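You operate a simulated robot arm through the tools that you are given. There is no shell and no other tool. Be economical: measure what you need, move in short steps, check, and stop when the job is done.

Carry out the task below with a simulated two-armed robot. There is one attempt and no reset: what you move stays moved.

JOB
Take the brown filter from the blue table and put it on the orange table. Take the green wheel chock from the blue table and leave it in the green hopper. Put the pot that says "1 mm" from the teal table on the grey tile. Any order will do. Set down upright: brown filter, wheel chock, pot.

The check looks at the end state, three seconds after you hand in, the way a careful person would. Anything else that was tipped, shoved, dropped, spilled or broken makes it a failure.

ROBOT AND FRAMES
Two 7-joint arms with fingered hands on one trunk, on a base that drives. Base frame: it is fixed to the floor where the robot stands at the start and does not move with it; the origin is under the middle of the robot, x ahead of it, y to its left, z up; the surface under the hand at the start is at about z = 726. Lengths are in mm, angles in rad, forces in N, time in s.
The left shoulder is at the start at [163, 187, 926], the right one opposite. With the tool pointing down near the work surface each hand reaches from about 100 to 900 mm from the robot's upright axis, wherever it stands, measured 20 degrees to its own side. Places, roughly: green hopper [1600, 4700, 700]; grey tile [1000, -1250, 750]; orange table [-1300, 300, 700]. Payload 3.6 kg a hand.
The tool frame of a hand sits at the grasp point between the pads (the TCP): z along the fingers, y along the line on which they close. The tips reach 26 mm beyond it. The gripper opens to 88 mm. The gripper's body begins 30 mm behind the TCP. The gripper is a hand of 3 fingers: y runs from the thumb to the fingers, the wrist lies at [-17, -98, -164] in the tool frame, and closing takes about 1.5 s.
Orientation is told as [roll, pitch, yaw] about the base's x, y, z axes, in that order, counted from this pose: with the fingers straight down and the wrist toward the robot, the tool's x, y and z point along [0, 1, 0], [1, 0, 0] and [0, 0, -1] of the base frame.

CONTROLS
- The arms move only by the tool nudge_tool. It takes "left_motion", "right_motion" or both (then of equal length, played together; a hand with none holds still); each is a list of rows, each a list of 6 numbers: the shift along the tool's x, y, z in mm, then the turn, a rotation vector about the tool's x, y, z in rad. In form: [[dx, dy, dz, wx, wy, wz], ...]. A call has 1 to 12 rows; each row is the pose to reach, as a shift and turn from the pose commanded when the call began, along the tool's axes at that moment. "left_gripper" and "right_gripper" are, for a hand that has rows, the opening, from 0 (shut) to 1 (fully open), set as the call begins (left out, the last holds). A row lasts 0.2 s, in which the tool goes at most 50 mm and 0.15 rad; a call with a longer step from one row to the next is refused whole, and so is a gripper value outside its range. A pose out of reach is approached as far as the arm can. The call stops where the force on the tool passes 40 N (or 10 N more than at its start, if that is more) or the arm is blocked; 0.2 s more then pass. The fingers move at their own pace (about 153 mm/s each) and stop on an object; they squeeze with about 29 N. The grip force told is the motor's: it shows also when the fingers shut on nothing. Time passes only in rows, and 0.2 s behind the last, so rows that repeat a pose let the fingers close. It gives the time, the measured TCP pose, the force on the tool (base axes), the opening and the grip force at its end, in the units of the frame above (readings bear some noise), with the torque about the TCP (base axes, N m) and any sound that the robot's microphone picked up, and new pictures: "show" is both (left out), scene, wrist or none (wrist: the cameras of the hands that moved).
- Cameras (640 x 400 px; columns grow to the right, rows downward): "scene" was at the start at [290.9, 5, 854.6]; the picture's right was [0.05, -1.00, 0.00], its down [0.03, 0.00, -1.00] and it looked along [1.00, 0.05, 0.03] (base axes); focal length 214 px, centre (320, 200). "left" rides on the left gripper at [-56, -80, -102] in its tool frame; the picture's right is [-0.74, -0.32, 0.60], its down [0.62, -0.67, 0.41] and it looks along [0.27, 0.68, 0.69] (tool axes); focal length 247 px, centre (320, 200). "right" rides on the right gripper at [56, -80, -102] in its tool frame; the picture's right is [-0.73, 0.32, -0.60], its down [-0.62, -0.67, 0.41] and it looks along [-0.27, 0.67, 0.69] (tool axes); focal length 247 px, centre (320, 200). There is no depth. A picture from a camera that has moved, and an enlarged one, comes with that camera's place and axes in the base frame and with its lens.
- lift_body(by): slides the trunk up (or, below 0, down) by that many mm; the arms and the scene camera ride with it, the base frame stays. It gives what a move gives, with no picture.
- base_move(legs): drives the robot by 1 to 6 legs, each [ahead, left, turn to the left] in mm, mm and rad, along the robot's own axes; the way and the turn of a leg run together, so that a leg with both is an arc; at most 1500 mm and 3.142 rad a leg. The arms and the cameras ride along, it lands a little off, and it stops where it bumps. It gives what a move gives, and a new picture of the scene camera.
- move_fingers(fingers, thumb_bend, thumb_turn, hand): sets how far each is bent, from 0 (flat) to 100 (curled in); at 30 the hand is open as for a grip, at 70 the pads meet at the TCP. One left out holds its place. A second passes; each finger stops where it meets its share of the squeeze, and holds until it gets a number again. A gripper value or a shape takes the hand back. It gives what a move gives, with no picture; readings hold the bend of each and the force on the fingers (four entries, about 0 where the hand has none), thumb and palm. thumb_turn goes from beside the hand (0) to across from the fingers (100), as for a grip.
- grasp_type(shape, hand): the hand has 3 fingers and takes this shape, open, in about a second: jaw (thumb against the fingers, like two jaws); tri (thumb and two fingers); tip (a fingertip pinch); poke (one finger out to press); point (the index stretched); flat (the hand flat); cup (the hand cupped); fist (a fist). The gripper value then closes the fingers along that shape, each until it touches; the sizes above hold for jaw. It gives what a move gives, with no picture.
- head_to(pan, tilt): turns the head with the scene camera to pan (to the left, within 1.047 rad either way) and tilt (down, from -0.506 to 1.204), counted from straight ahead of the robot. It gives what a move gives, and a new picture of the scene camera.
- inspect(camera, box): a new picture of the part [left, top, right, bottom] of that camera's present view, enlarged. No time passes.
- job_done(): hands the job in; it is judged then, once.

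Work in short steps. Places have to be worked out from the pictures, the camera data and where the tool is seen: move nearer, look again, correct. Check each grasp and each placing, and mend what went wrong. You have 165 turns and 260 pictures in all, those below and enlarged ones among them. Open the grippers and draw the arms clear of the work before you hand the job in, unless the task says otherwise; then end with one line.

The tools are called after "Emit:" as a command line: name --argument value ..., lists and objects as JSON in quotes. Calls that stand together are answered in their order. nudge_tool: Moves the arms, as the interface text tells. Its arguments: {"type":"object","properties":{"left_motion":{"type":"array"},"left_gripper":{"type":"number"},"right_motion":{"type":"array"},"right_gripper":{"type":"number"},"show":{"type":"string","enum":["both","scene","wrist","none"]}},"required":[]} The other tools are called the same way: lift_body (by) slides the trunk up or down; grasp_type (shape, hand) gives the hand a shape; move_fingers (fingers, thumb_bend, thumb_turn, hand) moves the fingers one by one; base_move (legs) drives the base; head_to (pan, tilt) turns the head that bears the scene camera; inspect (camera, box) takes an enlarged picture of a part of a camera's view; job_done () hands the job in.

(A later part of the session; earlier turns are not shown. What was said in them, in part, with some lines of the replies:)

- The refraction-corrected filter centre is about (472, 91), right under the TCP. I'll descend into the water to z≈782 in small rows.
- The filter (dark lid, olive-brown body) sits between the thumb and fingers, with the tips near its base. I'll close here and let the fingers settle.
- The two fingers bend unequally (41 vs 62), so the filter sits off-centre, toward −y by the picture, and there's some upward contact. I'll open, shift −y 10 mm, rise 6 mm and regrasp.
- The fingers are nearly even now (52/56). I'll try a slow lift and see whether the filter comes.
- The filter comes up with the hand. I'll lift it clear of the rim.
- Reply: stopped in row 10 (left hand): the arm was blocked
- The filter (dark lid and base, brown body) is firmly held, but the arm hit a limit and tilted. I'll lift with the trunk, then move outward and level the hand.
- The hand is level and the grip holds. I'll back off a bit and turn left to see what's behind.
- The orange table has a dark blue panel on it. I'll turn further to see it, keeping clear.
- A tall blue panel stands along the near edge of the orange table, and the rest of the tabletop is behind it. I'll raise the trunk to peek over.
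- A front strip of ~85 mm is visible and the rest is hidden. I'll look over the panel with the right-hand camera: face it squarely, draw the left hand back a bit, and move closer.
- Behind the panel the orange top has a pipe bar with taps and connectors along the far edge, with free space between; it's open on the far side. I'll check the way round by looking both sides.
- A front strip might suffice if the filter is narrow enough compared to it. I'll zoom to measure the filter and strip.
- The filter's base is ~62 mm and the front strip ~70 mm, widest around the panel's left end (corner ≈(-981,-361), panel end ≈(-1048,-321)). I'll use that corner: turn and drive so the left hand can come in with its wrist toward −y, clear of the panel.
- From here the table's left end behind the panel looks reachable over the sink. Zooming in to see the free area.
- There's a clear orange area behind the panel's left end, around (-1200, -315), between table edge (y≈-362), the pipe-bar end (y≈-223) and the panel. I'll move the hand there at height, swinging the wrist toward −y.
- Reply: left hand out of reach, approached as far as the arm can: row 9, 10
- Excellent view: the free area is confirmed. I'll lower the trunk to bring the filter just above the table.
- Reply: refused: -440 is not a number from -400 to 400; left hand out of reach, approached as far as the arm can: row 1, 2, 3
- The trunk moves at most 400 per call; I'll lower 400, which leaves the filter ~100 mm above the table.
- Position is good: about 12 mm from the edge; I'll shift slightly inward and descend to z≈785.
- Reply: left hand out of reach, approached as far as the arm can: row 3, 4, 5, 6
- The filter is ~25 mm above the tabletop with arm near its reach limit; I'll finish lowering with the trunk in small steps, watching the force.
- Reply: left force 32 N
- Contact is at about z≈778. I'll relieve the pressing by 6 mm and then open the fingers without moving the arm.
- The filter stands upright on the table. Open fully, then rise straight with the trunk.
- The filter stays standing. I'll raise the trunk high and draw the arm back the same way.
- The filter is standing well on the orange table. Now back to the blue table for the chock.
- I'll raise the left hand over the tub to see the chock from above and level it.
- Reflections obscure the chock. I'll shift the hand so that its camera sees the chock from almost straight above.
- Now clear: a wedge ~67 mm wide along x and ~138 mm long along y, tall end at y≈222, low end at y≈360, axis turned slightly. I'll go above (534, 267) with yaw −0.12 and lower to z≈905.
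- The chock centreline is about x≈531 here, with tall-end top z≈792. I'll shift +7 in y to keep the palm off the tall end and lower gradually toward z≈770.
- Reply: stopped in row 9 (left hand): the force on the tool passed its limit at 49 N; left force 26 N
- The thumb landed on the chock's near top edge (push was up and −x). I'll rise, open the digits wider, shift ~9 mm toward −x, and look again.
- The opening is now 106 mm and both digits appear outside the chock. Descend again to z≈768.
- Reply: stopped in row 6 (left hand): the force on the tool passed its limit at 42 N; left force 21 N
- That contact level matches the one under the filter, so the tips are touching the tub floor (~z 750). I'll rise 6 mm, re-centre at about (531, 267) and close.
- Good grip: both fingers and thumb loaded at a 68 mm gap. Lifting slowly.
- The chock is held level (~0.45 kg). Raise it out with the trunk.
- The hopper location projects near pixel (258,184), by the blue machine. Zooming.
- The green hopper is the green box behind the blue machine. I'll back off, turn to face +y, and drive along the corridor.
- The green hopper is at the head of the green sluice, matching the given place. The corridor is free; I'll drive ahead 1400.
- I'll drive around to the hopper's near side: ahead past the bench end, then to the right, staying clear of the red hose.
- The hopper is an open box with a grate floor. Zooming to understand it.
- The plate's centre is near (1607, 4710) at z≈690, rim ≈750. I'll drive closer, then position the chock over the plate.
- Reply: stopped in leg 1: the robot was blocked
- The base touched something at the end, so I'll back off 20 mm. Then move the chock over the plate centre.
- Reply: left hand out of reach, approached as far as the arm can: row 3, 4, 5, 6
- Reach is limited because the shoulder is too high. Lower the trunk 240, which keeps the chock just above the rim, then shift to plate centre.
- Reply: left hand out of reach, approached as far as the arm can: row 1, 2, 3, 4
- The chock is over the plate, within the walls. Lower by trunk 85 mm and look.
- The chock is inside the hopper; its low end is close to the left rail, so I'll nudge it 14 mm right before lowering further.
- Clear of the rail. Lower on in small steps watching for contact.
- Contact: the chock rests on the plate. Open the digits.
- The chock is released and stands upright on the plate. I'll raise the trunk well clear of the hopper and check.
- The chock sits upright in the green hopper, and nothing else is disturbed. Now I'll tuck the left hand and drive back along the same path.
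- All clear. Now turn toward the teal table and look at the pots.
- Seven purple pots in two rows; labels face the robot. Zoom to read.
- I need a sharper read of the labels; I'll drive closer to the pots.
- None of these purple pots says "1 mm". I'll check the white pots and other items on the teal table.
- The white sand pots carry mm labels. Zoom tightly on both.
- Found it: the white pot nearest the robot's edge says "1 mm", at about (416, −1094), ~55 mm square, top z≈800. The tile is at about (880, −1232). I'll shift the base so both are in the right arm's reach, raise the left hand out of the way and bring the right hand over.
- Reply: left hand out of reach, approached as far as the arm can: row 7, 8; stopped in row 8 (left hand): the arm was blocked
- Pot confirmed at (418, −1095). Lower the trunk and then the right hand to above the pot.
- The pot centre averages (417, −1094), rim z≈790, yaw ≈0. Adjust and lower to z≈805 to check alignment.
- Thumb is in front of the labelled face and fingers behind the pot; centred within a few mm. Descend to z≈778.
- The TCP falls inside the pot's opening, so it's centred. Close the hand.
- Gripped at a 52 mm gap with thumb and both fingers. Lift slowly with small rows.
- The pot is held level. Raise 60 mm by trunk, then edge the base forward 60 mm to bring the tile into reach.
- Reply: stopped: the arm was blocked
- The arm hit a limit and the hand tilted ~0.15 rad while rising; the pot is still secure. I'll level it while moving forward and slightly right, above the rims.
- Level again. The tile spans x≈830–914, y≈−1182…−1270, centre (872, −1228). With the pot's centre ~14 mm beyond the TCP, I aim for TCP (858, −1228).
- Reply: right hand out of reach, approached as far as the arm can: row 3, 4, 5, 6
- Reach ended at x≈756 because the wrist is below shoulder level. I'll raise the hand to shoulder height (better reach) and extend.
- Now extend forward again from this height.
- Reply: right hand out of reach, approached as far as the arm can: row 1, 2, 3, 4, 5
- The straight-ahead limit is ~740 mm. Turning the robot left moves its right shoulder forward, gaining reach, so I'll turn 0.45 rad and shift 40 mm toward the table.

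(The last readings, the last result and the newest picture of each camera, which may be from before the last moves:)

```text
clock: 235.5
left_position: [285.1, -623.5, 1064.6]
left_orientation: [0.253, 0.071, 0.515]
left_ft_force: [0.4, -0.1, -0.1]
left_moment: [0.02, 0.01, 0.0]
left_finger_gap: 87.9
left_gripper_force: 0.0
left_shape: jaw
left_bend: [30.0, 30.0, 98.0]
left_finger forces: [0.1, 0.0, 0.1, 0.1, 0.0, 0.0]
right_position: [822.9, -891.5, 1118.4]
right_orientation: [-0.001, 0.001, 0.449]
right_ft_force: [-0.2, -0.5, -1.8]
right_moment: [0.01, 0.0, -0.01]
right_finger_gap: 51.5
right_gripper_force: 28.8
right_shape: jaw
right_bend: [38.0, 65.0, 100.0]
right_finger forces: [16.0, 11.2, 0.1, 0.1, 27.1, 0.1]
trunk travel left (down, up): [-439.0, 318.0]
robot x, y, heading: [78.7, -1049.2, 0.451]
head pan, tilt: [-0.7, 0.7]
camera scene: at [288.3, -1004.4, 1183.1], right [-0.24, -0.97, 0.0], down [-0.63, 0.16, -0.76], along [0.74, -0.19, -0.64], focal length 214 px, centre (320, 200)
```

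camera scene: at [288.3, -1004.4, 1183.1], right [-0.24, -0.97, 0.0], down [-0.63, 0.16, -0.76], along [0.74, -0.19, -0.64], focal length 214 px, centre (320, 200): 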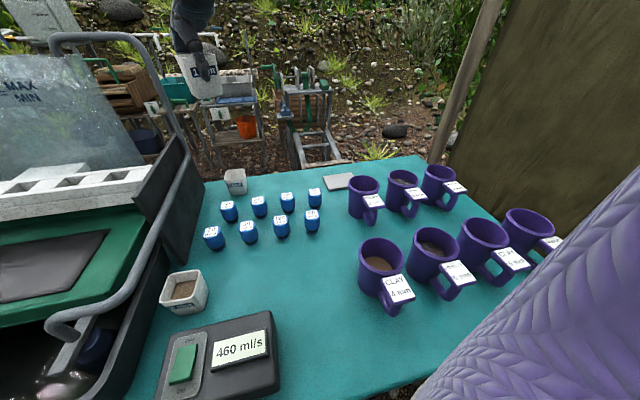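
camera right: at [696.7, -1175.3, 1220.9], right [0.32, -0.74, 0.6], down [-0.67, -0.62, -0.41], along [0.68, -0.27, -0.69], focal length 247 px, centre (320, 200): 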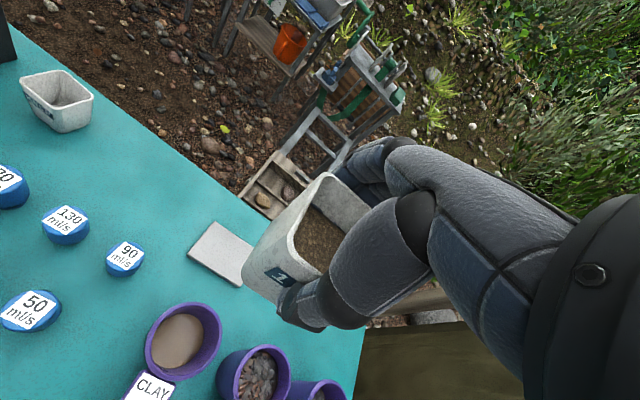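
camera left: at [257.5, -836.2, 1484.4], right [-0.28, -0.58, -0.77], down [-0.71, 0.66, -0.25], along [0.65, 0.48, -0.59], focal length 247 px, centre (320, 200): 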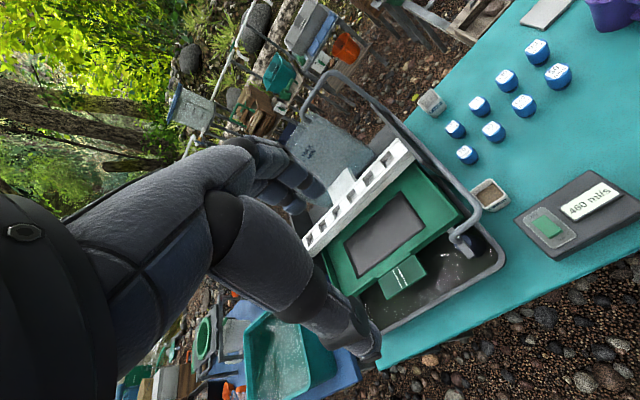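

No bump, base now at x≈79. Tile centre re-estimated at (863, −1219). Move the pot there at height, turning the hand back to yaw 0.

Emit:
nudge_tool --right_motion '[[-34, -13, 0, 0, 0, 0.05], [-68, -26, 0, 0, 0, 0.1], [-102, -40, 0, 0, 0, 0.15], [-136, -53, 0, 0, 0, 0.2], [-170, -66, 0, 0, 0, 0.25], [-204, -79, 0, 0, 0, 0.3], [-238, -92, 0, 0, 0, 0.35], [-272, -106, 0, 0, 0, 0.4], [-306, -119, 0, 0, 0, 0.45], [-306, -119, 0, 0, 0, 0.45]]' --show "both"

```text
clock: 237.7
left_position: [282.7, -623.0, 1064.8]
left_orientation: [0.254, 0.071, 0.514]
left_ft_force: [-0.5, -0.4, -0.4]
left_moment: [0.02, 0.03, -0.02]
left_finger_gap: 88.1
left_gripper_force: 0.0
left_shape: jaw
left_bend: [30.0, 30.0, 98.0]
left_finger forces: [0.1, 0.0, 0.1, 0.0, 0.0, 0.0]
right_position: [849.7, -1219.0, 1119.7]
right_orientation: [-0.001, 0.001, -0.001]
right_ft_force: [-0.2, -0.2, -1.8]
right_moment: [-0.01, 0.01, 0.01]
right_finger_gap: 51.2
right_gripper_force: 29.0
right_shape: jaw
right_bend: [38.0, 65.0, 100.0]
right_finger forces: [15.5, 11.3, 0.0, 0.0, 26.8, 0.0]
trunk travel left (down, up): [-439.0, 318.0]
robot x, y, heading: [81.5, -1045.0, 0.454]
head pan, tilt: [-0.7, 0.7]
camera scene: at [288.0, -1004.2, 1183.2], right [-0.24, -0.97, 0.0], down [-0.62, 0.16, -0.76], along [0.74, -0.19, -0.64], focal length 214 px, centre (320, 200)
camera right: at [771.2, -1163.7, 1221.1], right [0.32, -0.73, 0.6], down [-0.66, -0.62, -0.41], along [0.68, -0.27, -0.69], focal length 247 px, centre (320, 200)
```

scene: 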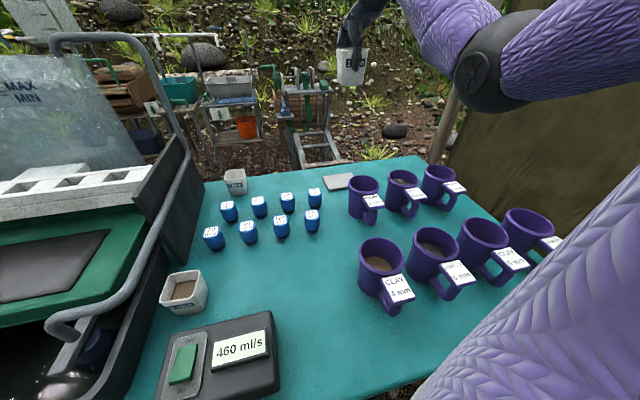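
right: 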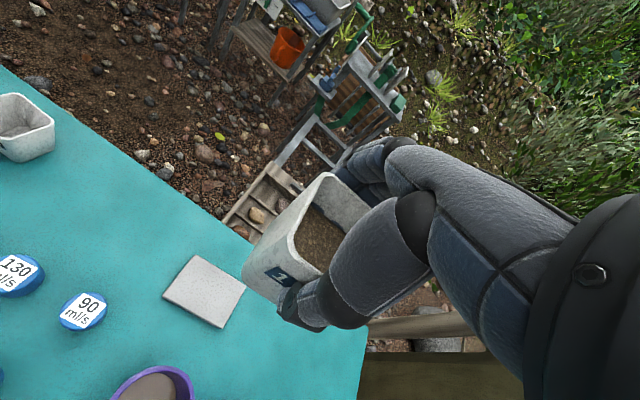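

From this steep view the tile spans x 855–930, y −1285…−1180, centre (893, −1232). Shift the hand +25 in x and −13 in y.

Emit:
nudge_tool --right_motion '[[-6, 12, 0, 0, 0, 0], [-13, 26, 0, 0, 0, 0], [-13, 26, 0, 0, 0, 0]]' --show "none"

Emit:
lift_body --by -210

Emit:
inspect --camera "right" --box '[0, 0, 640, 400]'

Emit:
inspect --camera "scene" --box '[240, 20, 480, 180]'

```text
clock: 238.5
left_position: [282.8, -622.2, 1064.2]
left_orientation: [0.256, 0.072, 0.514]
left_ft_force: [0.0, 0.1, 0.7]
left_moment: [-0.01, 0.03, -0.04]
left_finger_gap: 87.9
left_gripper_force: 0.0
left_shape: jaw
left_bend: [30.0, 30.0, 98.0]
left_finger forces: [0.0, 0.1, 0.1, 0.1, 0.0, 0.0]
right_position: [875.8, -1230.0, 1119.4]
right_orientation: [-0.001, -0.001, -0.001]
right_ft_force: [-0.1, 0.4, -2.7]
right_moment: [-0.01, -0.01, 0.03]
right_finger_gap: 51.1
right_gripper_force: 29.2
right_shape: jaw
right_bend: [38.0, 65.0, 100.0]
right_finger forces: [15.5, 11.5, 0.0, 0.0, 26.7, 0.0]
trunk travel left (down, up): [-439.0, 318.0]
robot x, y, heading: [81.4, -1046.9, 0.452]
head pan, tilt: [-0.7, 0.7]
```

```text
clock: 240.7
left_position: [296.1, -613.6, 818.1]
left_orientation: [0.272, 0.19, 0.518]
left_ft_force: [-0.6, 0.6, -0.1]
left_moment: [-0.05, -0.01, 0.0]
left_finger_gap: 88.3
left_gripper_force: 0.0
left_shape: jaw
left_bend: [30.0, 30.0, 98.0]
left_finger forces: [0.1, 0.0, 0.1, 0.1, 0.1, 0.0]
right_position: [874.3, -1230.7, 909.0]
right_orientation: [0.002, -0.001, 0.001]
right_ft_force: [-0.5, 0.5, -1.5]
right_moment: [-0.01, 0.0, 0.0]
right_finger_gap: 51.3
right_gripper_force: 29.6
right_shape: jaw
right_bend: [38.0, 65.0, 100.0]
right_finger forces: [15.4, 11.5, 0.1, 0.0, 26.9, 0.0]
trunk travel left (down, up): [-229.0, 528.0]
robot x, y, heading: [79.2, -1043.4, 0.455]
head pan, tilt: [-0.7, 0.7]
```

```text
1.00 times, centred on (320, 200) of right (not enlarged: the box is as wide or as high as the picture)
camera zoom: at [795.6, -1175.6, 1011.1], right [0.32, -0.74, 0.6], down [-0.66, -0.62, -0.41], along [0.68, -0.27, -0.69], focal length 247 px, centre (320, 200)
```

zoom: 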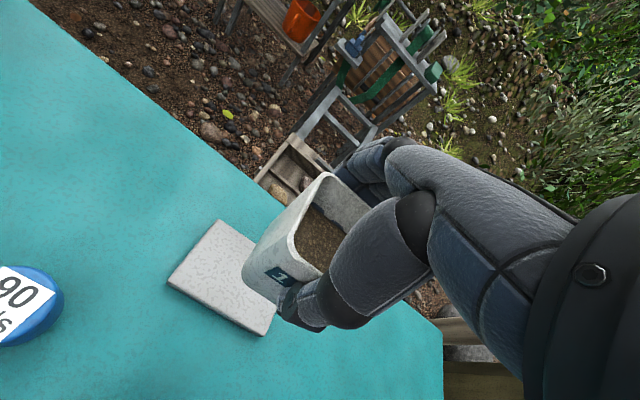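

```text
2.50 times, centred on (360, 100) of scene
camera zoom: at [314.7, -991.6, 957.2], right [-0.24, -0.97, 0.0], down [-0.62, 0.16, -0.76], along [0.74, -0.19, -0.64], focal length 536 px, centre (220, 450)
```

zoom: 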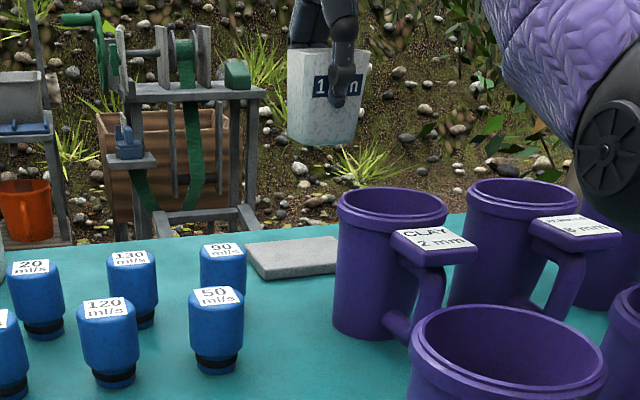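

Two hazards show up: the left hand is getting low, and the right elbow hangs close over the mugs in this posture. I'll raise the trunk again and reposition (nearer y of the tile, turned further left) so the arm can reach down from a higher shoulder.

Emit:
lift_body --by 140

Emit:
base_move --legs '[[0, 0, 0.3], [-98, -120, 0]]'

Emit:
head_to --pan -0.95 --tilt 0.6

```text
clock: 242.4
left_position: [297.5, -616.1, 955.3]
left_orientation: [0.261, 0.195, 0.513]
left_ft_force: [0.0, 1.1, -0.1]
left_moment: [0.02, 0.01, 0.06]
left_finger_gap: 87.8
left_gripper_force: 0.0
left_shape: jaw
left_bend: [30.0, 30.0, 98.0]
left_finger forces: [0.1, 0.0, 0.0, 0.1, 0.0, 0.1]
right_position: [875.1, -1231.2, 1047.6]
right_orientation: [-0.001, -0.001, 0.001]
right_ft_force: [1.4, 0.5, -2.2]
right_moment: [0.0, -0.02, -0.01]
right_finger_gap: 50.9
right_gripper_force: 28.4
right_shape: jaw
right_bend: [38.0, 65.0, 100.0]
right_finger forces: [15.5, 11.6, 0.0, 0.0, 26.7, 0.1]
trunk travel left (down, up): [-369.0, 388.0]
robot x, y, heading: [82.8, -1045.6, 0.45]
head pan, tilt: [-0.7, 0.7]
```

```text
clock: 244.8
left_position: [174.9, -728.0, 957.0]
left_orientation: [0.262, 0.192, 0.811]
left_ft_force: [-0.7, -1.4, 0.0]
left_moment: [0.01, -0.01, 0.01]
left_finger_gap: 87.8
left_gripper_force: 0.0
left_shape: jaw
left_bend: [30.0, 30.0, 98.0]
left_finger forces: [0.0, 0.0, 0.0, 0.0, 0.1, 0.0]
right_position: [905.6, -1148.6, 1049.4]
right_orientation: [0.002, 0.0, 0.295]
right_ft_force: [-0.3, 0.3, -2.3]
right_moment: [0.0, 0.01, 0.0]
right_finger_gap: 51.0
right_gripper_force: 29.0
right_shape: jaw
right_bend: [39.0, 65.0, 100.0]
right_finger forces: [15.3, 11.4, 0.1, 0.1, 26.7, 0.0]
trunk travel left (down, up): [-369.0, 388.0]
robot x, y, heading: [89.3, -1199.5, 0.751]
head pan, tilt: [-0.7, 0.7]
camera scene: at [284.4, -1097.1, 1109.1], right [0.05, -1.0, 0.0], down [-0.64, -0.03, -0.76], along [0.76, 0.04, -0.64], focal length 214 px, centre (320, 200)
```

scene: 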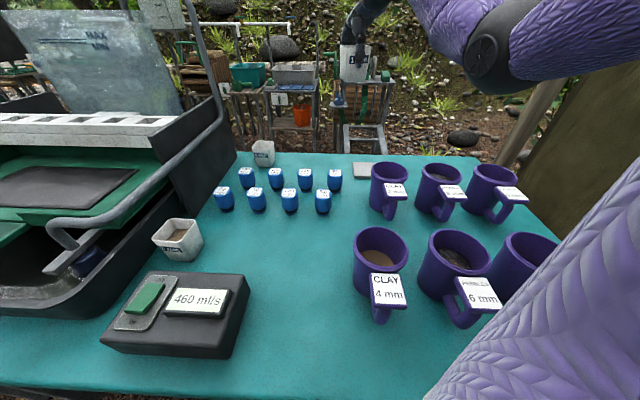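

```text
clock: 245.5
left_position: [174.8, -725.7, 954.6]
left_orientation: [0.263, 0.193, 0.809]
left_ft_force: [-0.1, 0.1, 0.2]
left_moment: [0.02, -0.03, 0.0]
left_finger_gap: 88.0
left_gripper_force: 0.0
left_shape: jaw
left_bend: [30.0, 30.0, 98.0]
left_finger forces: [0.0, 0.1, 0.0, 0.0, 0.0, 0.1]
right_position: [905.5, -1148.2, 1048.4]
right_orientation: [0.001, 0.0, 0.295]
right_ft_force: [-0.7, 0.0, -2.0]
right_moment: [0.04, -0.04, -0.01]
right_finger_gap: 51.4
right_gripper_force: 28.7
right_shape: jaw
right_bend: [39.0, 65.0, 100.0]
right_finger forces: [15.3, 11.4, 0.0, 0.1, 26.7, 0.0]
trunk travel left (down, up): [-369.0, 388.0]
robot x, y, heading: [93.8, -1199.4, 0.747]
head pan, tilt: [-0.949, 0.6]
camera scene: at [286.0, -1117.6, 1117.6], right [-0.2, -0.98, 0.0], down [-0.55, 0.11, -0.82], along [0.81, -0.16, -0.57], focal length 214 px, centre (320, 200)
```

scene: 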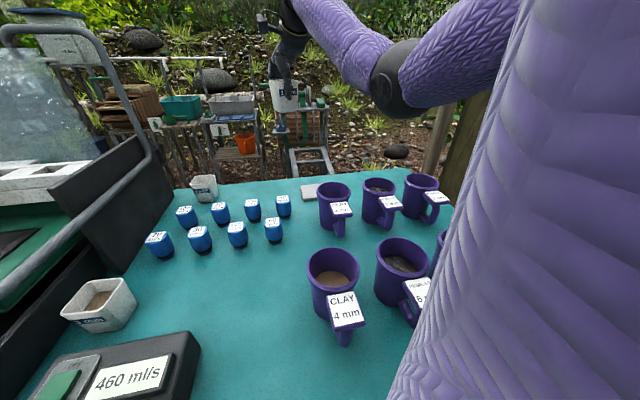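

Elbow is now well above the mugs. Move over the tile and come down with the arm to z≈960, watching the elbow.

Emit:
nudge_tool --right_motion '[[-14, -12, 10, 0, 0, 0.04], [-28, -24, 25, 0, 0, 0.08], [-42, -36, 45, 0, 0, 0.12], [-56, -48, 65, 0, 0, 0.16], [-70, -60, 90, 0, 0, 0.2], [-70, -60, 90, 0, 0, 0.2]]' --show "both"

```text
clock: 246.9
left_position: [175.7, -725.9, 955.9]
left_orientation: [0.262, 0.19, 0.81]
left_ft_force: [0.6, -0.6, 0.1]
left_moment: [0.02, 0.04, 0.0]
left_finger_gap: 88.0
left_gripper_force: 0.1
left_shape: jaw
left_bend: [30.0, 30.0, 98.0]
left_finger forces: [0.0, 0.1, 0.0, 0.0, 0.0, 0.0]
right_position: [870.8, -1236.8, 961.7]
right_orientation: [0.001, -0.001, 0.095]
right_ft_force: [-0.6, -0.4, -3.0]
right_moment: [0.02, 0.01, 0.02]
right_finger_gap: 51.1
right_gripper_force: 29.2
right_shape: jaw
right_bend: [39.0, 65.0, 100.0]
right_finger forces: [15.3, 11.5, 0.0, 0.0, 26.6, 0.0]
trunk travel left (down, up): [-369.0, 388.0]
robot x, y, heading: [90.3, -1204.1, 0.746]
head pan, tilt: [-0.949, 0.6]
camera scene: at [285.9, -1117.4, 1117.6], right [-0.2, -0.98, 0.0], down [-0.55, 0.11, -0.82], along [0.81, -0.17, -0.57], focal length 214 px, centre (320, 200)
camera right: at [786.9, -1188.5, 1063.6], right [0.39, -0.7, 0.6], down [-0.6, -0.68, -0.41], along [0.7, -0.2, -0.69], focal length 247 px, centre (320, 200)
```

scene: 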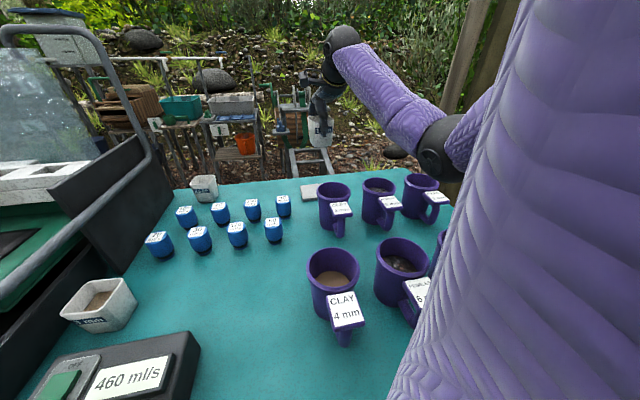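
right: 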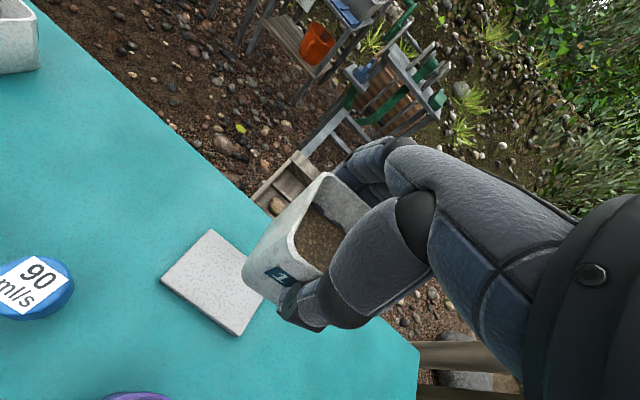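

The tile estimate is unchanged (centre (890,−1232)); the pot is right over it. The mug rims are at z≈840 and the elbow at ~975. Continue down 50 mm and watch the elbow.

Emit:
nudge_tool --right_motion '[[0, 1, 12, 0, 0, 0], [0, 2, 25, 0, 0, 0], [0, 2, 38, 0, 0, 0], [0, 2, 50, 0, 0, 0], [0, 2, 50, 0, 0, 0]]' --show "scene"

Emit:
inspect --camera "scene" --box '[300, 80, 520, 240]'

```text
clock: 248.1
left_position: [175.4, -726.4, 955.2]
left_orientation: [0.262, 0.192, 0.808]
left_ft_force: [-0.4, 0.2, 0.4]
left_moment: [0.01, 0.01, 0.0]
left_finger_gap: 87.9
left_gripper_force: 0.1
left_shape: jaw
left_bend: [30.0, 30.0, 98.0]
left_finger forces: [0.0, 0.0, 0.0, 0.0, 0.0, 0.0]
right_position: [869.9, -1233.4, 910.7]
right_orientation: [0.0, 0.0, 0.095]
right_ft_force: [0.3, -0.1, -2.9]
right_moment: [0.01, -0.04, 0.03]
right_finger_gap: 51.2
right_gripper_force: 29.1
right_shape: jaw
right_bend: [39.0, 65.0, 100.0]
right_finger forces: [15.3, 11.5, 0.0, 0.0, 26.8, 0.0]
trunk travel left (down, up): [-369.0, 388.0]
robot x, y, heading: [86.8, -1197.6, 0.743]
head pan, tilt: [-0.949, 0.6]
camera scene: at [286.0, -1117.6, 1117.6], right [-0.2, -0.98, 0.0], down [-0.55, 0.11, -0.82], along [0.81, -0.17, -0.57], focal length 214 px, centre (320, 200)
```

scene: 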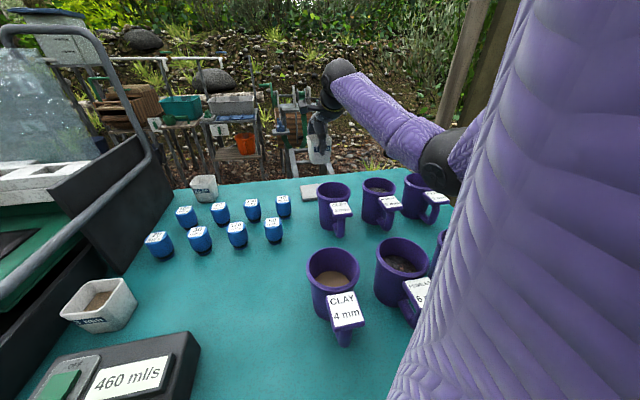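

```text
2.50 times, centred on (410, 160) of scene
camera zoom: at [286.0, -1117.6, 1117.6], right [-0.2, -0.98, 0.0], down [-0.55, 0.11, -0.82], along [0.81, -0.17, -0.57], focal length 536 px, centre (95, 300)
```

zoom: 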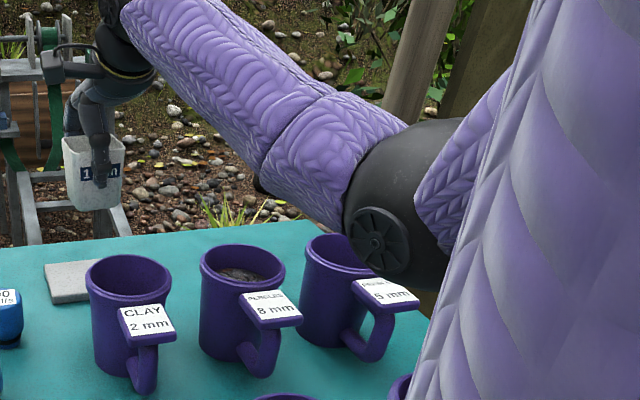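

The elbow is ~45 mm above the rims by my estimate. I'll go another 30 mm and measure how fast the elbow sinks.

Emit:
nudge_tool --right_motion '[[0, 1, 10, 0, 0, 0], [0, 2, 20, 0, 0, 0], [0, 3, 30, 0, 0, 0], [0, 3, 30, 0, 0, 0]]' --show "none"

Emit:
inspect --camera "scene" --box '[300, 80, 520, 240]'

```text
clock: 249.1
left_position: [174.3, -727.5, 955.3]
left_orientation: [0.261, 0.192, 0.811]
left_ft_force: [0.2, -0.5, -0.1]
left_moment: [-0.06, -0.02, 0.0]
left_finger_gap: 88.0
left_gripper_force: 0.1
left_shape: jaw
left_bend: [30.0, 30.0, 98.0]
left_finger forces: [0.1, 0.0, 0.0, 0.0, 0.0, 0.1]
right_position: [873.6, -1231.1, 879.1]
right_orientation: [-0.001, -0.001, 0.094]
right_ft_force: [-0.4, 0.4, -2.9]
right_moment: [0.01, 0.06, 0.01]
right_finger_gap: 51.3
right_gripper_force: 29.0
right_shape: jaw
right_bend: [39.0, 65.0, 100.0]
right_finger forces: [15.3, 11.4, 0.0, 0.0, 26.7, 0.0]
trunk travel left (down, up): [-369.0, 388.0]
robot x, y, heading: [88.5, -1198.4, 0.745]
head pan, tilt: [-0.949, 0.6]
```

```text
2.50 times, centred on (410, 160) of scene
camera zoom: at [286.0, -1117.6, 1117.6], right [-0.2, -0.98, 0.0], down [-0.55, 0.11, -0.82], along [0.81, -0.17, -0.57], focal length 536 px, centre (95, 300)
```

zoom: 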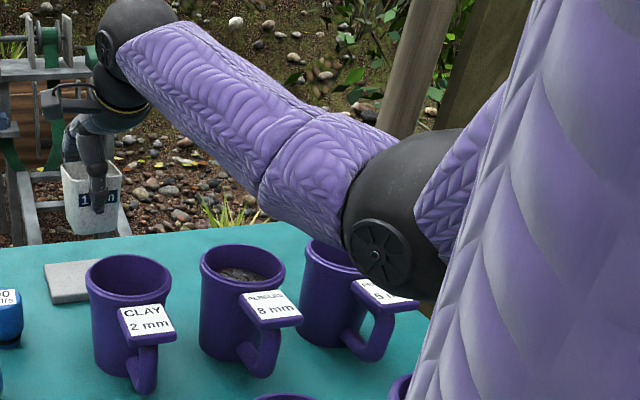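

The elbow sinks ~12 mm per 30 mm and sits between the two mug rows, so it stays ~25 mm clear of any rim at the end. I'll add 10 mm trunk height for margin and go down 45 mm, checking.

Emit:
lift_body --by 10

Emit:
nudge_tool --right_motion '[[0, 0, 12, 0, 0, 0], [0, 0, 24, 0, 0, 0], [0, 0, 36, 0, 0, 0], [0, 0, 48, 0, 0, 0], [0, 0, 48, 0, 0, 0]]' --show "wrist"

Emit:
inspect --camera "scene" --box '[300, 80, 520, 240]'

```text
clock: 249.7
left_position: [176.2, -726.0, 965.0]
left_orientation: [0.261, 0.191, 0.81]
left_ft_force: [-0.2, 0.0, 0.3]
left_moment: [0.01, 0.01, 0.03]
left_finger_gap: 87.5
left_gripper_force: 0.1
left_shape: jaw
left_bend: [30.0, 30.0, 98.0]
left_finger forces: [0.0, 0.0, 0.0, 0.0, 0.1, 0.0]
right_position: [874.5, -1230.5, 887.9]
right_orientation: [-0.001, -0.001, 0.095]
right_ft_force: [-0.3, 0.1, -2.7]
right_moment: [0.01, 0.06, -0.01]
right_finger_gap: 51.2
right_gripper_force: 29.3
right_shape: jaw
right_bend: [39.0, 65.0, 100.0]
right_finger forces: [15.3, 11.6, 0.1, 0.0, 26.6, 0.0]
trunk travel left (down, up): [-379.0, 378.0]
robot x, y, heading: [92.5, -1201.4, 0.749]
head pan, tilt: [-0.949, 0.6]
```

```text
clock: 250.9
left_position: [174.9, -725.7, 966.0]
left_orientation: [0.263, 0.192, 0.81]
left_ft_force: [-0.7, 0.1, -0.2]
left_moment: [-0.02, -0.03, -0.03]
left_finger_gap: 88.0
left_gripper_force: 0.0
left_shape: jaw
left_bend: [30.0, 30.0, 98.0]
left_finger forces: [0.1, 0.1, 0.1, 0.0, 0.0, 0.1]
right_position: [874.0, -1232.5, 840.6]
right_orientation: [-0.001, 0.0, 0.095]
right_ft_force: [0.3, -0.4, -2.5]
right_moment: [0.01, 0.01, 0.02]
right_finger_gap: 51.2
right_gripper_force: 29.0
right_shape: jaw
right_bend: [39.0, 65.0, 100.0]
right_finger forces: [15.2, 11.6, 0.0, 0.0, 26.5, 0.1]
trunk travel left (down, up): [-379.0, 378.0]
robot x, y, heading: [93.5, -1204.2, 0.746]
head pan, tilt: [-0.949, 0.6]
camera right: at [789.8, -1183.9, 941.4], right [0.39, -0.7, 0.6], down [-0.6, -0.68, -0.41], along [0.7, -0.2, -0.69], focal length 247 px, centre (320, 200)
```

right: 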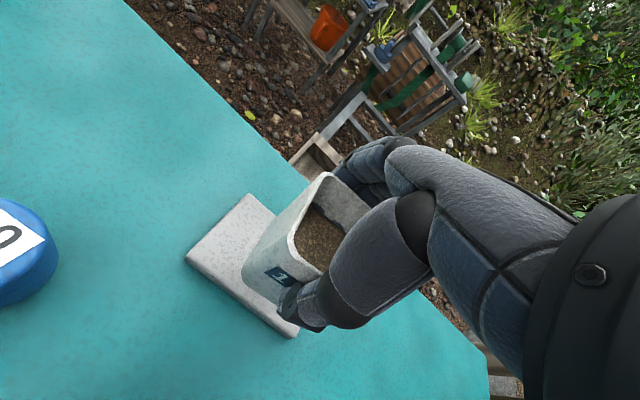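

```text
2.50 times, centred on (410, 160) of scene
camera zoom: at [285.1, -1118.4, 1128.3], right [-0.2, -0.98, 0.0], down [-0.55, 0.11, -0.82], along [0.81, -0.17, -0.57], focal length 536 px, centre (95, 300)
```

zoom: 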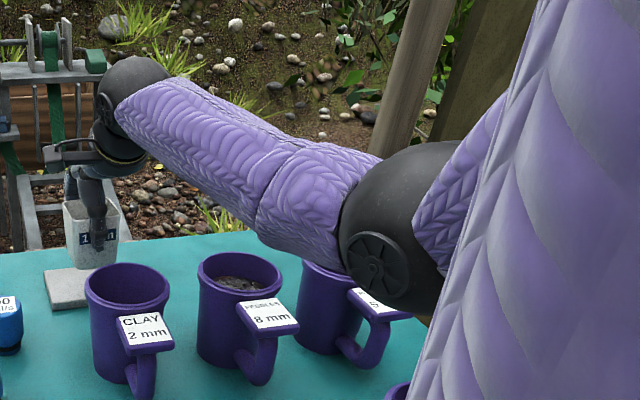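

The elbow is still ~40 mm above the rims, and the pot projects onto the tile's centre. Go down 30 mm more, then small steps for contact.

Emit:
nudge_tool --right_motion '[[0, 0, 10, 0, 0, 0], [0, 0, 20, 0, 0, 0], [0, 0, 28, 0, 0, 0], [0, 0, 28, 0, 0, 0]]' --show "wrist"

Emit:
inspect --camera "scene" --box '[300, 80, 520, 240]'

```text
clock: 251.9
left_position: [175.9, -727.3, 965.4]
left_orientation: [0.261, 0.193, 0.81]
left_ft_force: [0.0, -1.4, -0.3]
left_moment: [-0.02, 0.01, 0.03]
left_finger_gap: 87.8
left_gripper_force: 0.2
left_shape: jaw
left_bend: [30.0, 30.0, 98.0]
left_finger forces: [0.1, 0.0, 0.0, 0.1, 0.1, 0.0]
right_position: [871.8, -1230.9, 813.0]
right_orientation: [-0.001, 0.002, 0.096]
right_ft_force: [-0.5, 0.4, -2.9]
right_moment: [-0.01, -0.01, -0.01]
right_finger_gap: 51.1
right_gripper_force: 28.6
right_shape: jaw
right_bend: [39.0, 65.0, 100.0]
right_finger forces: [15.1, 11.4, 0.0, 0.0, 26.6, 0.0]
trunk travel left (down, up): [-379.0, 378.0]
robot x, y, heading: [90.4, -1201.0, 0.744]
head pan, tilt: [-0.949, 0.6]
camera right: at [788.8, -1183.8, 914.3], right [0.39, -0.7, 0.6], down [-0.6, -0.68, -0.41], along [0.7, -0.2, -0.69], focal length 247 px, centre (320, 200)
```

right: 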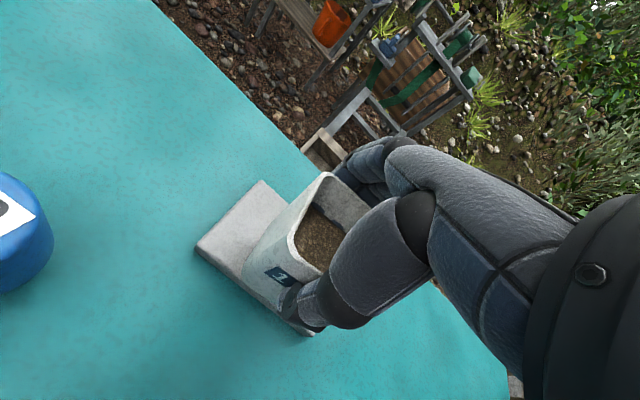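

```text
2.50 times, centred on (410, 160) of scene
camera zoom: at [285.1, -1118.4, 1128.3], right [-0.2, -0.98, 0.0], down [-0.55, 0.11, -0.82], along [0.81, -0.17, -0.57], focal length 536 px, centre (95, 300)
```

zoom: 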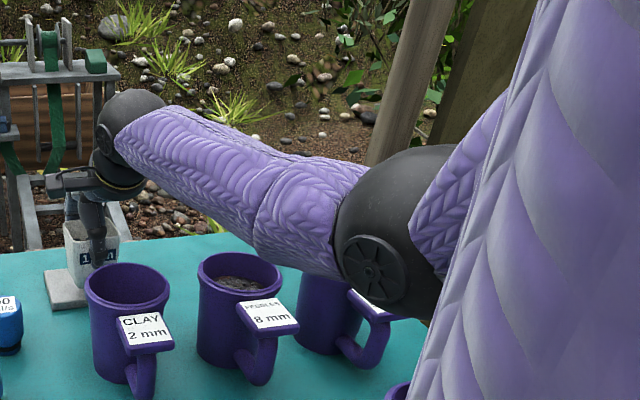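

Almost down. Now small steps: 8 mm.

Emit:
nudge_tool --right_motion '[[0, 0, 4, 0, 0, 0], [0, 0, 8, 0, 0, 0], [0, 0, 8, 0, 0, 0]]' --show "none"

Emit:
nudge_tool --right_motion '[[0, 0, 3, 0, 0, 0], [0, 0, 5, 0, 0, 0], [0, 0, 5, 0, 0, 0]]' --show "none"

```text
clock: 252.7
left_position: [174.0, -725.4, 965.9]
left_orientation: [0.264, 0.191, 0.811]
left_ft_force: [-1.3, -0.4, -0.6]
left_moment: [0.02, -0.02, 0.01]
left_finger_gap: 87.7
left_gripper_force: 0.1
left_shape: jaw
left_bend: [30.0, 30.0, 98.0]
left_finger forces: [0.1, 0.0, 0.0, 0.0, 0.1, 0.0]
right_position: [872.7, -1230.7, 804.9]
right_orientation: [0.0, 0.001, 0.093]
right_ft_force: [0.2, 0.6, -1.9]
right_moment: [0.03, 0.02, 0.01]
right_finger_gap: 51.2
right_gripper_force: 28.9
right_shape: jaw
right_bend: [39.0, 65.0, 100.0]
right_finger forces: [15.2, 11.5, 0.0, 0.0, 26.5, 0.0]
trunk travel left (down, up): [-379.0, 378.0]
robot x, y, heading: [91.3, -1202.7, 0.747]
head pan, tilt: [-0.949, 0.6]
```

```text
clock: 253.5
left_position: [175.1, -726.5, 965.4]
left_orientation: [0.263, 0.191, 0.812]
left_ft_force: [0.5, -0.8, 0.2]
left_moment: [-0.03, 0.0, -0.03]
left_finger_gap: 88.1
left_gripper_force: 0.0
left_shape: jaw
left_bend: [30.0, 30.0, 98.0]
left_finger forces: [0.1, 0.0, 0.0, 0.1, 0.0, 0.0]
right_position: [872.9, -1231.0, 799.2]
right_orientation: [0.001, 0.0, 0.095]
right_ft_force: [-0.5, -0.1, -2.4]
right_moment: [0.0, 0.0, -0.02]
right_finger_gap: 51.0
right_gripper_force: 29.3
right_shape: jaw
right_bend: [39.0, 65.0, 100.0]
right_finger forces: [15.2, 11.5, 0.0, 0.0, 26.6, 0.0]
trunk travel left (down, up): [-379.0, 378.0]
robot x, y, heading: [91.7, -1202.4, 0.748]
head pan, tilt: [-0.949, 0.6]
```

No contact yet; continue in 4 mm steps.

Emit:
nudge_tool --right_motion '[[0, 0, 2, 0, 0, 0], [0, 0, 4, 0, 0, 0], [0, 0, 4, 0, 0, 0]]' --show "none"

Emit:
inspect --camera "right" --box '[160, 140, 400, 360]'

Emit:
inspect --camera "scene" --box '[290, 130, 370, 210]'

```text
clock: 254.3
left_position: [174.9, -727.1, 965.3]
left_orientation: [0.263, 0.191, 0.809]
left_ft_force: [-0.1, 0.2, 0.3]
left_moment: [0.0, 0.01, 0.02]
left_finger_gap: 87.8
left_gripper_force: 0.1
left_shape: jaw
left_bend: [30.0, 30.0, 98.0]
left_finger forces: [0.1, 0.1, 0.0, 0.0, 0.0, 0.1]
right_position: [873.7, -1229.8, 796.8]
right_orientation: [0.001, 0.0, 0.094]
right_ft_force: [0.1, 0.3, -2.0]
right_moment: [0.03, 0.02, 0.01]
right_finger_gap: 51.0
right_gripper_force: 28.5
right_shape: jaw
right_bend: [39.0, 65.0, 100.0]
right_finger forces: [15.2, 11.4, 0.1, 0.0, 26.7, 0.1]
trunk travel left (down, up): [-379.0, 378.0]
robot x, y, heading: [93.7, -1201.4, 0.742]
head pan, tilt: [-0.949, 0.6]
```

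```text
1.82 times, centred on (280, 250) of right
camera zoom: at [790.0, -1182.6, 898.1], right [0.39, -0.7, 0.6], down [-0.6, -0.68, -0.41], along [0.7, -0.2, -0.69], focal length 449 px, centre (393, 109)
```

zoom: 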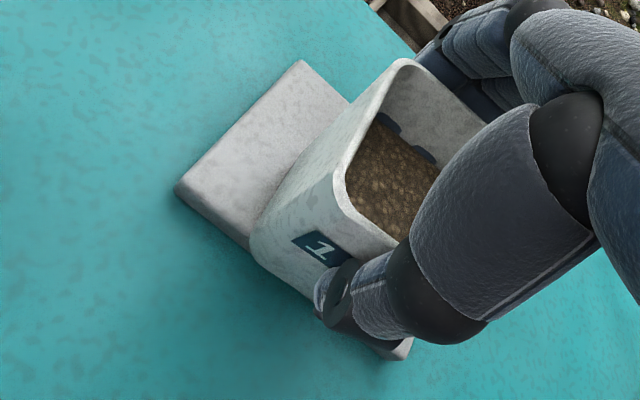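

```text
5.00 times, centred on (330, 170) of scene
camera zoom: at [285.1, -1118.4, 1128.3], right [-0.2, -0.98, 0.0], down [-0.55, 0.11, -0.82], along [0.81, -0.17, -0.57], focal length 1072 px, centre (270, 350)
```

zoom: 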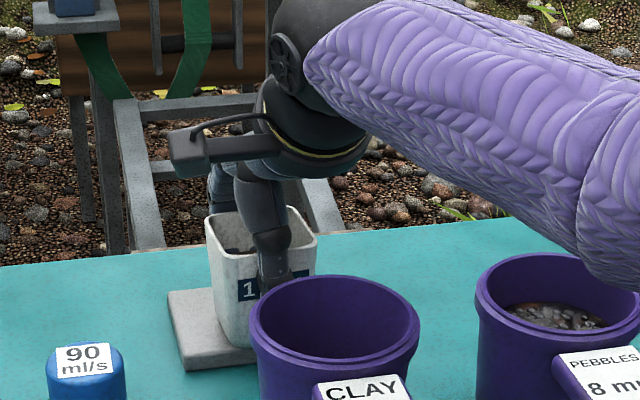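

The pot still hovers, and its front bottom edge is close to the tile's near edge. Shift +10 mm in x and step down.

Emit:
nudge_tool --right_motion '[[0, 5, 0, 0, 0, 0], [1, 11, 0, 0, 0, 0], [1, 11, 0, 0, 0, 0]]' --show "none"

Emit:
inspect --camera "right" --box '[160, 140, 400, 360]'

```text
clock: 255.1
left_position: [173.9, -725.5, 966.1]
left_orientation: [0.26, 0.192, 0.809]
left_ft_force: [0.9, 0.2, 0.6]
left_moment: [-0.01, 0.0, 0.01]
left_finger_gap: 87.6
left_gripper_force: 0.0
left_shape: jaw
left_bend: [30.0, 30.0, 98.0]
left_finger forces: [0.1, 0.0, 0.0, 0.0, 0.0, 0.0]
right_position: [884.2, -1229.1, 796.4]
right_orientation: [-0.001, 0.0, 0.095]
right_ft_force: [0.2, 1.4, -2.1]
right_moment: [0.03, -0.04, 0.01]
right_finger_gap: 51.1
right_gripper_force: 29.0
right_shape: jaw
right_bend: [39.0, 65.0, 100.0]
right_finger forces: [15.2, 11.5, 0.0, 0.0, 26.6, 0.1]
trunk travel left (down, up): [-379.0, 378.0]
robot x, y, heading: [93.2, -1202.2, 0.747]
head pan, tilt: [-0.949, 0.6]
```

```text
1.82 times, centred on (280, 250) of right
camera zoom: at [800.7, -1180.9, 897.6], right [0.39, -0.7, 0.6], down [-0.6, -0.68, -0.41], along [0.7, -0.2, -0.69], focal length 449 px, centre (393, 109)
```

zoom: 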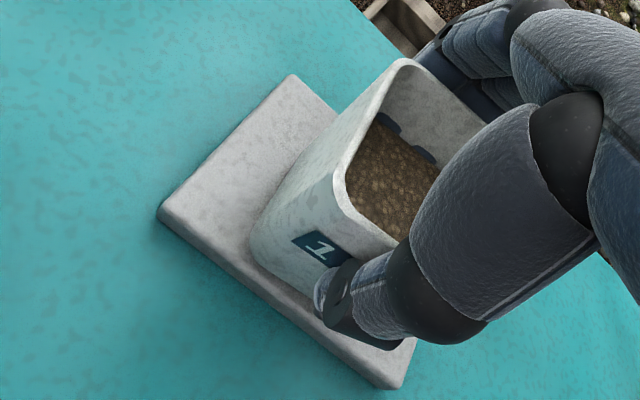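

The pot's base is now well inside the tile. Step down until contact.

Emit:
nudge_tool --right_motion '[[0, 0, 2, 0, 0, 0], [0, 0, 4, 0, 0, 0], [0, 0, 4, 0, 0, 0]]' --show "none"

Emit:
nudge_tool --right_motion '[[0, 0, 2, 0, 0, 0], [0, 0, 4, 0, 0, 0], [0, 0, 4, 0, 0, 0]]' --show "none"

```text
clock: 255.9
left_position: [174.6, -727.4, 964.7]
left_orientation: [0.263, 0.191, 0.81]
left_ft_force: [-0.1, 0.3, -0.3]
left_moment: [-0.02, 0.01, 0.0]
left_finger_gap: 88.0
left_gripper_force: 0.2
left_shape: jaw
left_bend: [30.0, 30.0, 98.0]
left_finger forces: [0.0, 0.0, 0.0, 0.0, 0.0, 0.0]
right_position: [884.7, -1228.6, 791.6]
right_orientation: [0.0, -0.001, 0.097]
right_ft_force: [-0.4, 0.1, 1.5]
right_moment: [0.05, -0.08, -0.01]
right_finger_gap: 51.2
right_gripper_force: 28.6
right_shape: jaw
right_bend: [39.0, 65.0, 100.0]
right_finger forces: [15.1, 11.3, 0.0, 0.0, 27.4, 0.0]
trunk travel left (down, up): [-379.0, 378.0]
robot x, y, heading: [92.1, -1203.6, 0.748]
head pan, tilt: [-0.949, 0.6]
```

```text
clock: 256.7
left_position: [172.7, -727.0, 966.1]
left_orientation: [0.26, 0.189, 0.81]
left_ft_force: [0.2, 0.5, 0.0]
left_moment: [-0.03, -0.02, -0.01]
left_finger_gap: 87.7
left_gripper_force: 0.2
left_shape: jaw
left_bend: [30.0, 30.0, 98.0]
left_finger forces: [0.0, 0.1, 0.0, 0.0, 0.1, 0.1]
right_position: [885.6, -1229.6, 791.3]
right_orientation: [0.004, -0.009, 0.095]
right_ft_force: [-2.0, 1.4, 16.6]
right_moment: [0.01, -0.02, 0.0]
right_finger_gap: 50.8
right_gripper_force: 29.4
right_shape: jaw
right_bend: [38.0, 65.0, 100.0]
right_finger forces: [15.7, 11.9, 0.0, 0.1, 29.9, 0.0]
trunk travel left (down, up): [-379.0, 378.0]
robot x, y, heading: [93.4, -1202.3, 0.747]
head pan, tilt: [-0.949, 0.6]
```

Contact (~17 N). Ease up 3 mm and open the hand.

Emit:
nudge_tool --right_motion '[[0, 0, -3, 0, 0, 0], [0, 0, -3, 0, 0, 0]]' --show "none"

Emit:
move_fingers --hand "right" --fingers 26 --thumb_bend 35

Emit:
inspect --camera "right" --box '[160, 140, 400, 360]'

```text
clock: 257.3
left_position: [174.6, -726.6, 965.5]
left_orientation: [0.262, 0.191, 0.809]
left_ft_force: [-0.3, -0.3, 0.0]
left_moment: [0.0, -0.01, 0.05]
left_finger_gap: 87.8
left_gripper_force: 0.0
left_shape: jaw
left_bend: [30.0, 30.0, 98.0]
left_finger forces: [0.1, 0.0, 0.0, 0.0, 0.0, 0.0]
right_position: [884.5, -1227.8, 790.5]
right_orientation: [-0.001, -0.003, 0.095]
right_ft_force: [3.9, 1.9, 11.2]
right_moment: [0.1, -0.22, -0.03]
right_finger_gap: 50.8
right_gripper_force: 29.1
right_shape: jaw
right_bend: [38.0, 65.0, 100.0]
right_finger forces: [17.4, 13.4, 0.1, 0.0, 27.6, 0.0]
trunk travel left (down, up): [-379.0, 378.0]
robot x, y, heading: [91.2, -1202.0, 0.745]
head pan, tilt: [-0.949, 0.6]
```

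```text
clock: 258.3
left_position: [175.1, -727.0, 965.2]
left_orientation: [0.261, 0.192, 0.811]
left_ft_force: [0.4, -0.1, -0.6]
left_moment: [-0.01, -0.03, 0.02]
left_finger_gap: 87.8
left_gripper_force: 0.1
left_shape: jaw
left_bend: [30.0, 30.0, 98.0]
left_finger forces: [0.1, 0.1, 0.0, 0.0, 0.0, 0.1]
right_position: [883.8, -1230.0, 790.0]
right_orientation: [-0.001, -0.002, 0.095]
right_ft_force: [0.0, -0.1, -0.2]
right_moment: [-0.01, -0.01, -0.01]
right_finger_gap: 88.3
right_gripper_force: 0.0
right_shape: fingers
right_bend: [26.0, 35.0, 100.0]
right_finger forces: [0.0, 0.1, 0.0, 0.0, 0.1, 0.0]
trunk travel left (down, up): [-379.0, 378.0]
robot x, y, heading: [90.4, -1199.6, 0.749]
head pan, tilt: [-0.949, 0.6]
```

```text
1.82 times, centred on (280, 250) of right
camera zoom: at [800.5, -1181.4, 892.5], right [0.39, -0.7, 0.6], down [-0.6, -0.68, -0.41], along [0.7, -0.2, -0.69], focal length 449 px, centre (393, 109)
```

zoom: 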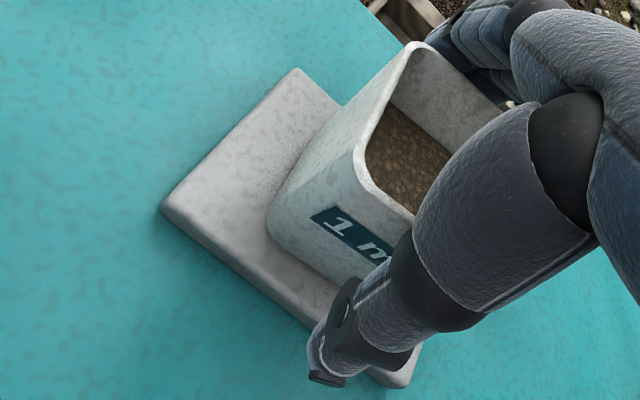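

Released; the pot stands upright on the tile. Rise straight up by trunk, first 40 mm then more.

Emit:
lift_body --by 50

Emit:
inspect --camera "right" --box '[160, 140, 400, 360]'

Emit:
lift_body --by 300

Emit:
inspect --camera "scene" --box '[180, 100, 500, 320]'

```text
clock: 259.2
left_position: [174.6, -726.2, 1014.9]
left_orientation: [0.261, 0.192, 0.81]
left_ft_force: [-0.2, 0.3, 0.8]
left_moment: [0.01, -0.01, -0.01]
left_finger_gap: 87.9
left_gripper_force: 0.1
left_shape: jaw
left_bend: [30.0, 30.0, 98.0]
left_finger forces: [0.0, 0.1, 0.0, 0.0, 0.0, 0.0]
right_position: [884.2, -1229.9, 840.5]
right_orientation: [0.0, 0.001, 0.094]
right_ft_force: [-0.3, -0.4, 0.6]
right_moment: [-0.01, -0.03, -0.02]
right_finger_gap: 88.3
right_gripper_force: 0.1
right_shape: fingers
right_bend: [26.0, 35.0, 100.0]
right_finger forces: [0.0, 0.0, 0.0, 0.1, 0.0, 0.0]
trunk travel left (down, up): [-429.0, 328.0]
robot x, y, heading: [90.8, -1203.0, 0.747]
head pan, tilt: [-0.949, 0.6]
```

```text
1.82 times, centred on (280, 250) of right
camera zoom: at [800.9, -1181.2, 942.3], right [0.39, -0.7, 0.6], down [-0.6, -0.68, -0.41], along [0.7, -0.2, -0.69], focal length 449 px, centre (393, 109)
```

zoom: 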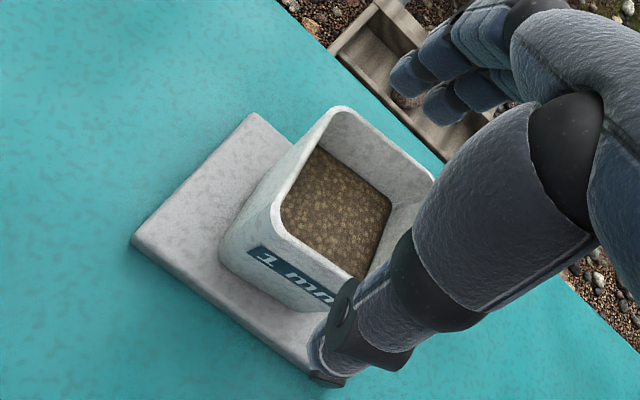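

```text
clock: 262.2
left_position: [174.9, -726.4, 1315.7]
left_orientation: [0.26, 0.191, 0.809]
left_ft_force: [-0.1, -0.5, 0.6]
left_moment: [0.0, 0.0, 0.01]
left_finger_gap: 87.9
left_gripper_force: 0.0
left_shape: jaw
left_bend: [30.0, 30.0, 98.0]
left_finger forces: [0.1, 0.0, 0.0, 0.0, 0.0, 0.1]
right_position: [885.0, -1228.0, 1141.5]
right_orientation: [-0.001, 0.0, 0.095]
right_ft_force: [0.0, -0.1, 0.7]
right_moment: [-0.01, 0.0, 0.0]
right_finger_gap: 88.4
right_gripper_force: 0.1
right_shape: fingers
right_bend: [26.0, 35.0, 100.0]
right_finger forces: [0.0, 0.1, 0.1, 0.0, 0.0, 0.1]
trunk travel left (down, up): [-729.0, 28.0]
robot x, y, heading: [93.1, -1199.8, 0.743]
head pan, tilt: [-0.949, 0.6]
```

```text
1.82 times, centred on (340, 210) of scene
camera zoom: at [273.3, -1129.1, 1487.5], right [-0.2, -0.98, 0.0], down [-0.55, 0.11, -0.82], along [0.81, -0.17, -0.57], focal length 390 px, centre (284, 182)
```

zoom: 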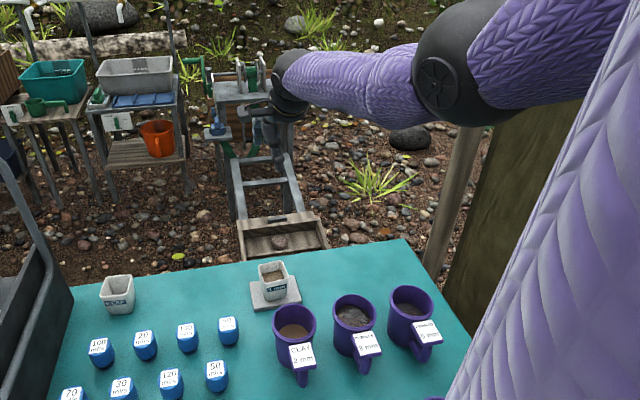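

The 1 mm pot stands on the tile and all other items are in place. Back the base away and draw the right arm in.

Emit:
base_move --legs '[[-280, 260, 0]]'

Emit:
nudge_tool --right_motion '[[0, -40, 0, 0, 0, 0], [0, -80, 0, 0, 0, 0], [0, -120, 0, 0, 0, 0], [0, -160, 0, 0, 0, 0], [0, -200, 0, 0, 0, 0]]' --right_gripper 1 --show "scene"

```text
clock: 264.6
left_position: [-204.3, -725.5, 1315.7]
left_orientation: [0.261, 0.192, 0.804]
left_ft_force: [0.2, -0.6, -0.9]
left_moment: [0.02, 0.03, 0.04]
left_finger_gap: 88.0
left_gripper_force: 0.0
left_shape: jaw
left_bend: [30.0, 30.0, 98.0]
left_finger forces: [0.0, 0.0, 0.1, 0.0, 0.1, 0.1]
right_position: [501.5, -1233.3, 1140.1]
right_orientation: [0.002, 0.001, 0.087]
right_ft_force: [0.1, 0.0, -0.7]
right_moment: [0.01, -0.02, -0.01]
right_finger_gap: 88.5
right_gripper_force: 0.0
right_shape: fingers
right_bend: [26.0, 35.0, 100.0]
right_finger forces: [0.1, 0.1, 0.0, 0.1, 0.1, 0.0]
trunk travel left (down, up): [-729.0, 28.0]
robot x, y, heading: [-291.2, -1197.9, 0.741]
head pan, tilt: [-0.949, 0.6]
camera scene: at [-109.6, -1129.4, 1487.6], right [-0.21, -0.98, 0.0], down [-0.55, 0.12, -0.82], along [0.81, -0.17, -0.57], focal length 214 px, centre (320, 200)
```

scene: 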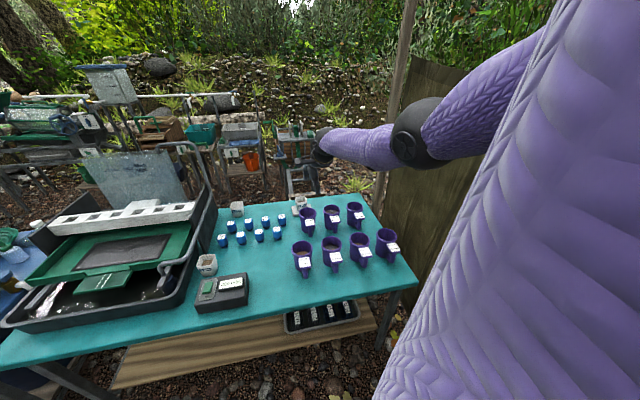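

```text
clock: 265.9
left_position: [-207.5, -724.9, 1316.2]
left_orientation: [0.262, 0.193, 0.802]
left_ft_force: [-0.1, -0.2, -0.2]
left_moment: [0.01, 0.0, -0.03]
left_finger_gap: 88.0
left_gripper_force: 0.1
left_shape: jaw
left_bend: [30.0, 30.0, 98.0]
left_finger forces: [0.1, 0.0, 0.1, 0.1, 0.1, 0.0]
right_position: [298.8, -1253.6, 1143.8]
right_orientation: [0.0, -0.003, 0.087]
right_ft_force: [-0.3, 0.4, 0.3]
right_moment: [0.01, 0.01, -0.02]
right_finger_gap: 87.7
right_gripper_force: 0.0
right_shape: jaw
right_bend: [30.0, 30.0, 98.0]
right_finger forces: [0.0, 0.1, 0.0, 0.0, 0.0, 0.0]
trunk travel left (down, up): [-729.0, 28.0]
robot x, y, heading: [-295.0, -1202.9, 0.737]
head pan, tilt: [-0.949, 0.6]
camera scene: at [-111.5, -1129.4, 1487.9], right [-0.21, -0.98, 0.0], down [-0.55, 0.12, -0.83], along [0.81, -0.17, -0.56], focal length 214 px, centre (320, 200)
```

scene: 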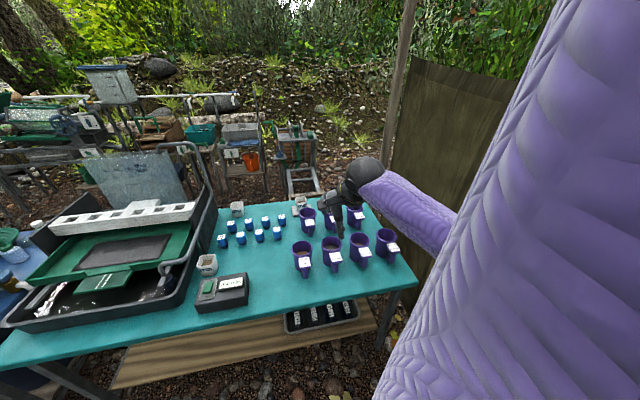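

All three placements were checked in the pictures, both hands are open, and the arms are clear of the work. I'm handing the job in.

Emit:
job_done

```text
The job is handed in.
```

The brown filter is on the orange table, the green wheel chock is in the green hopper, and the "1 mm" pot is on the grey tile; all three looked upright in my last pictures of them, and I saw nothing else knocked over or moved.
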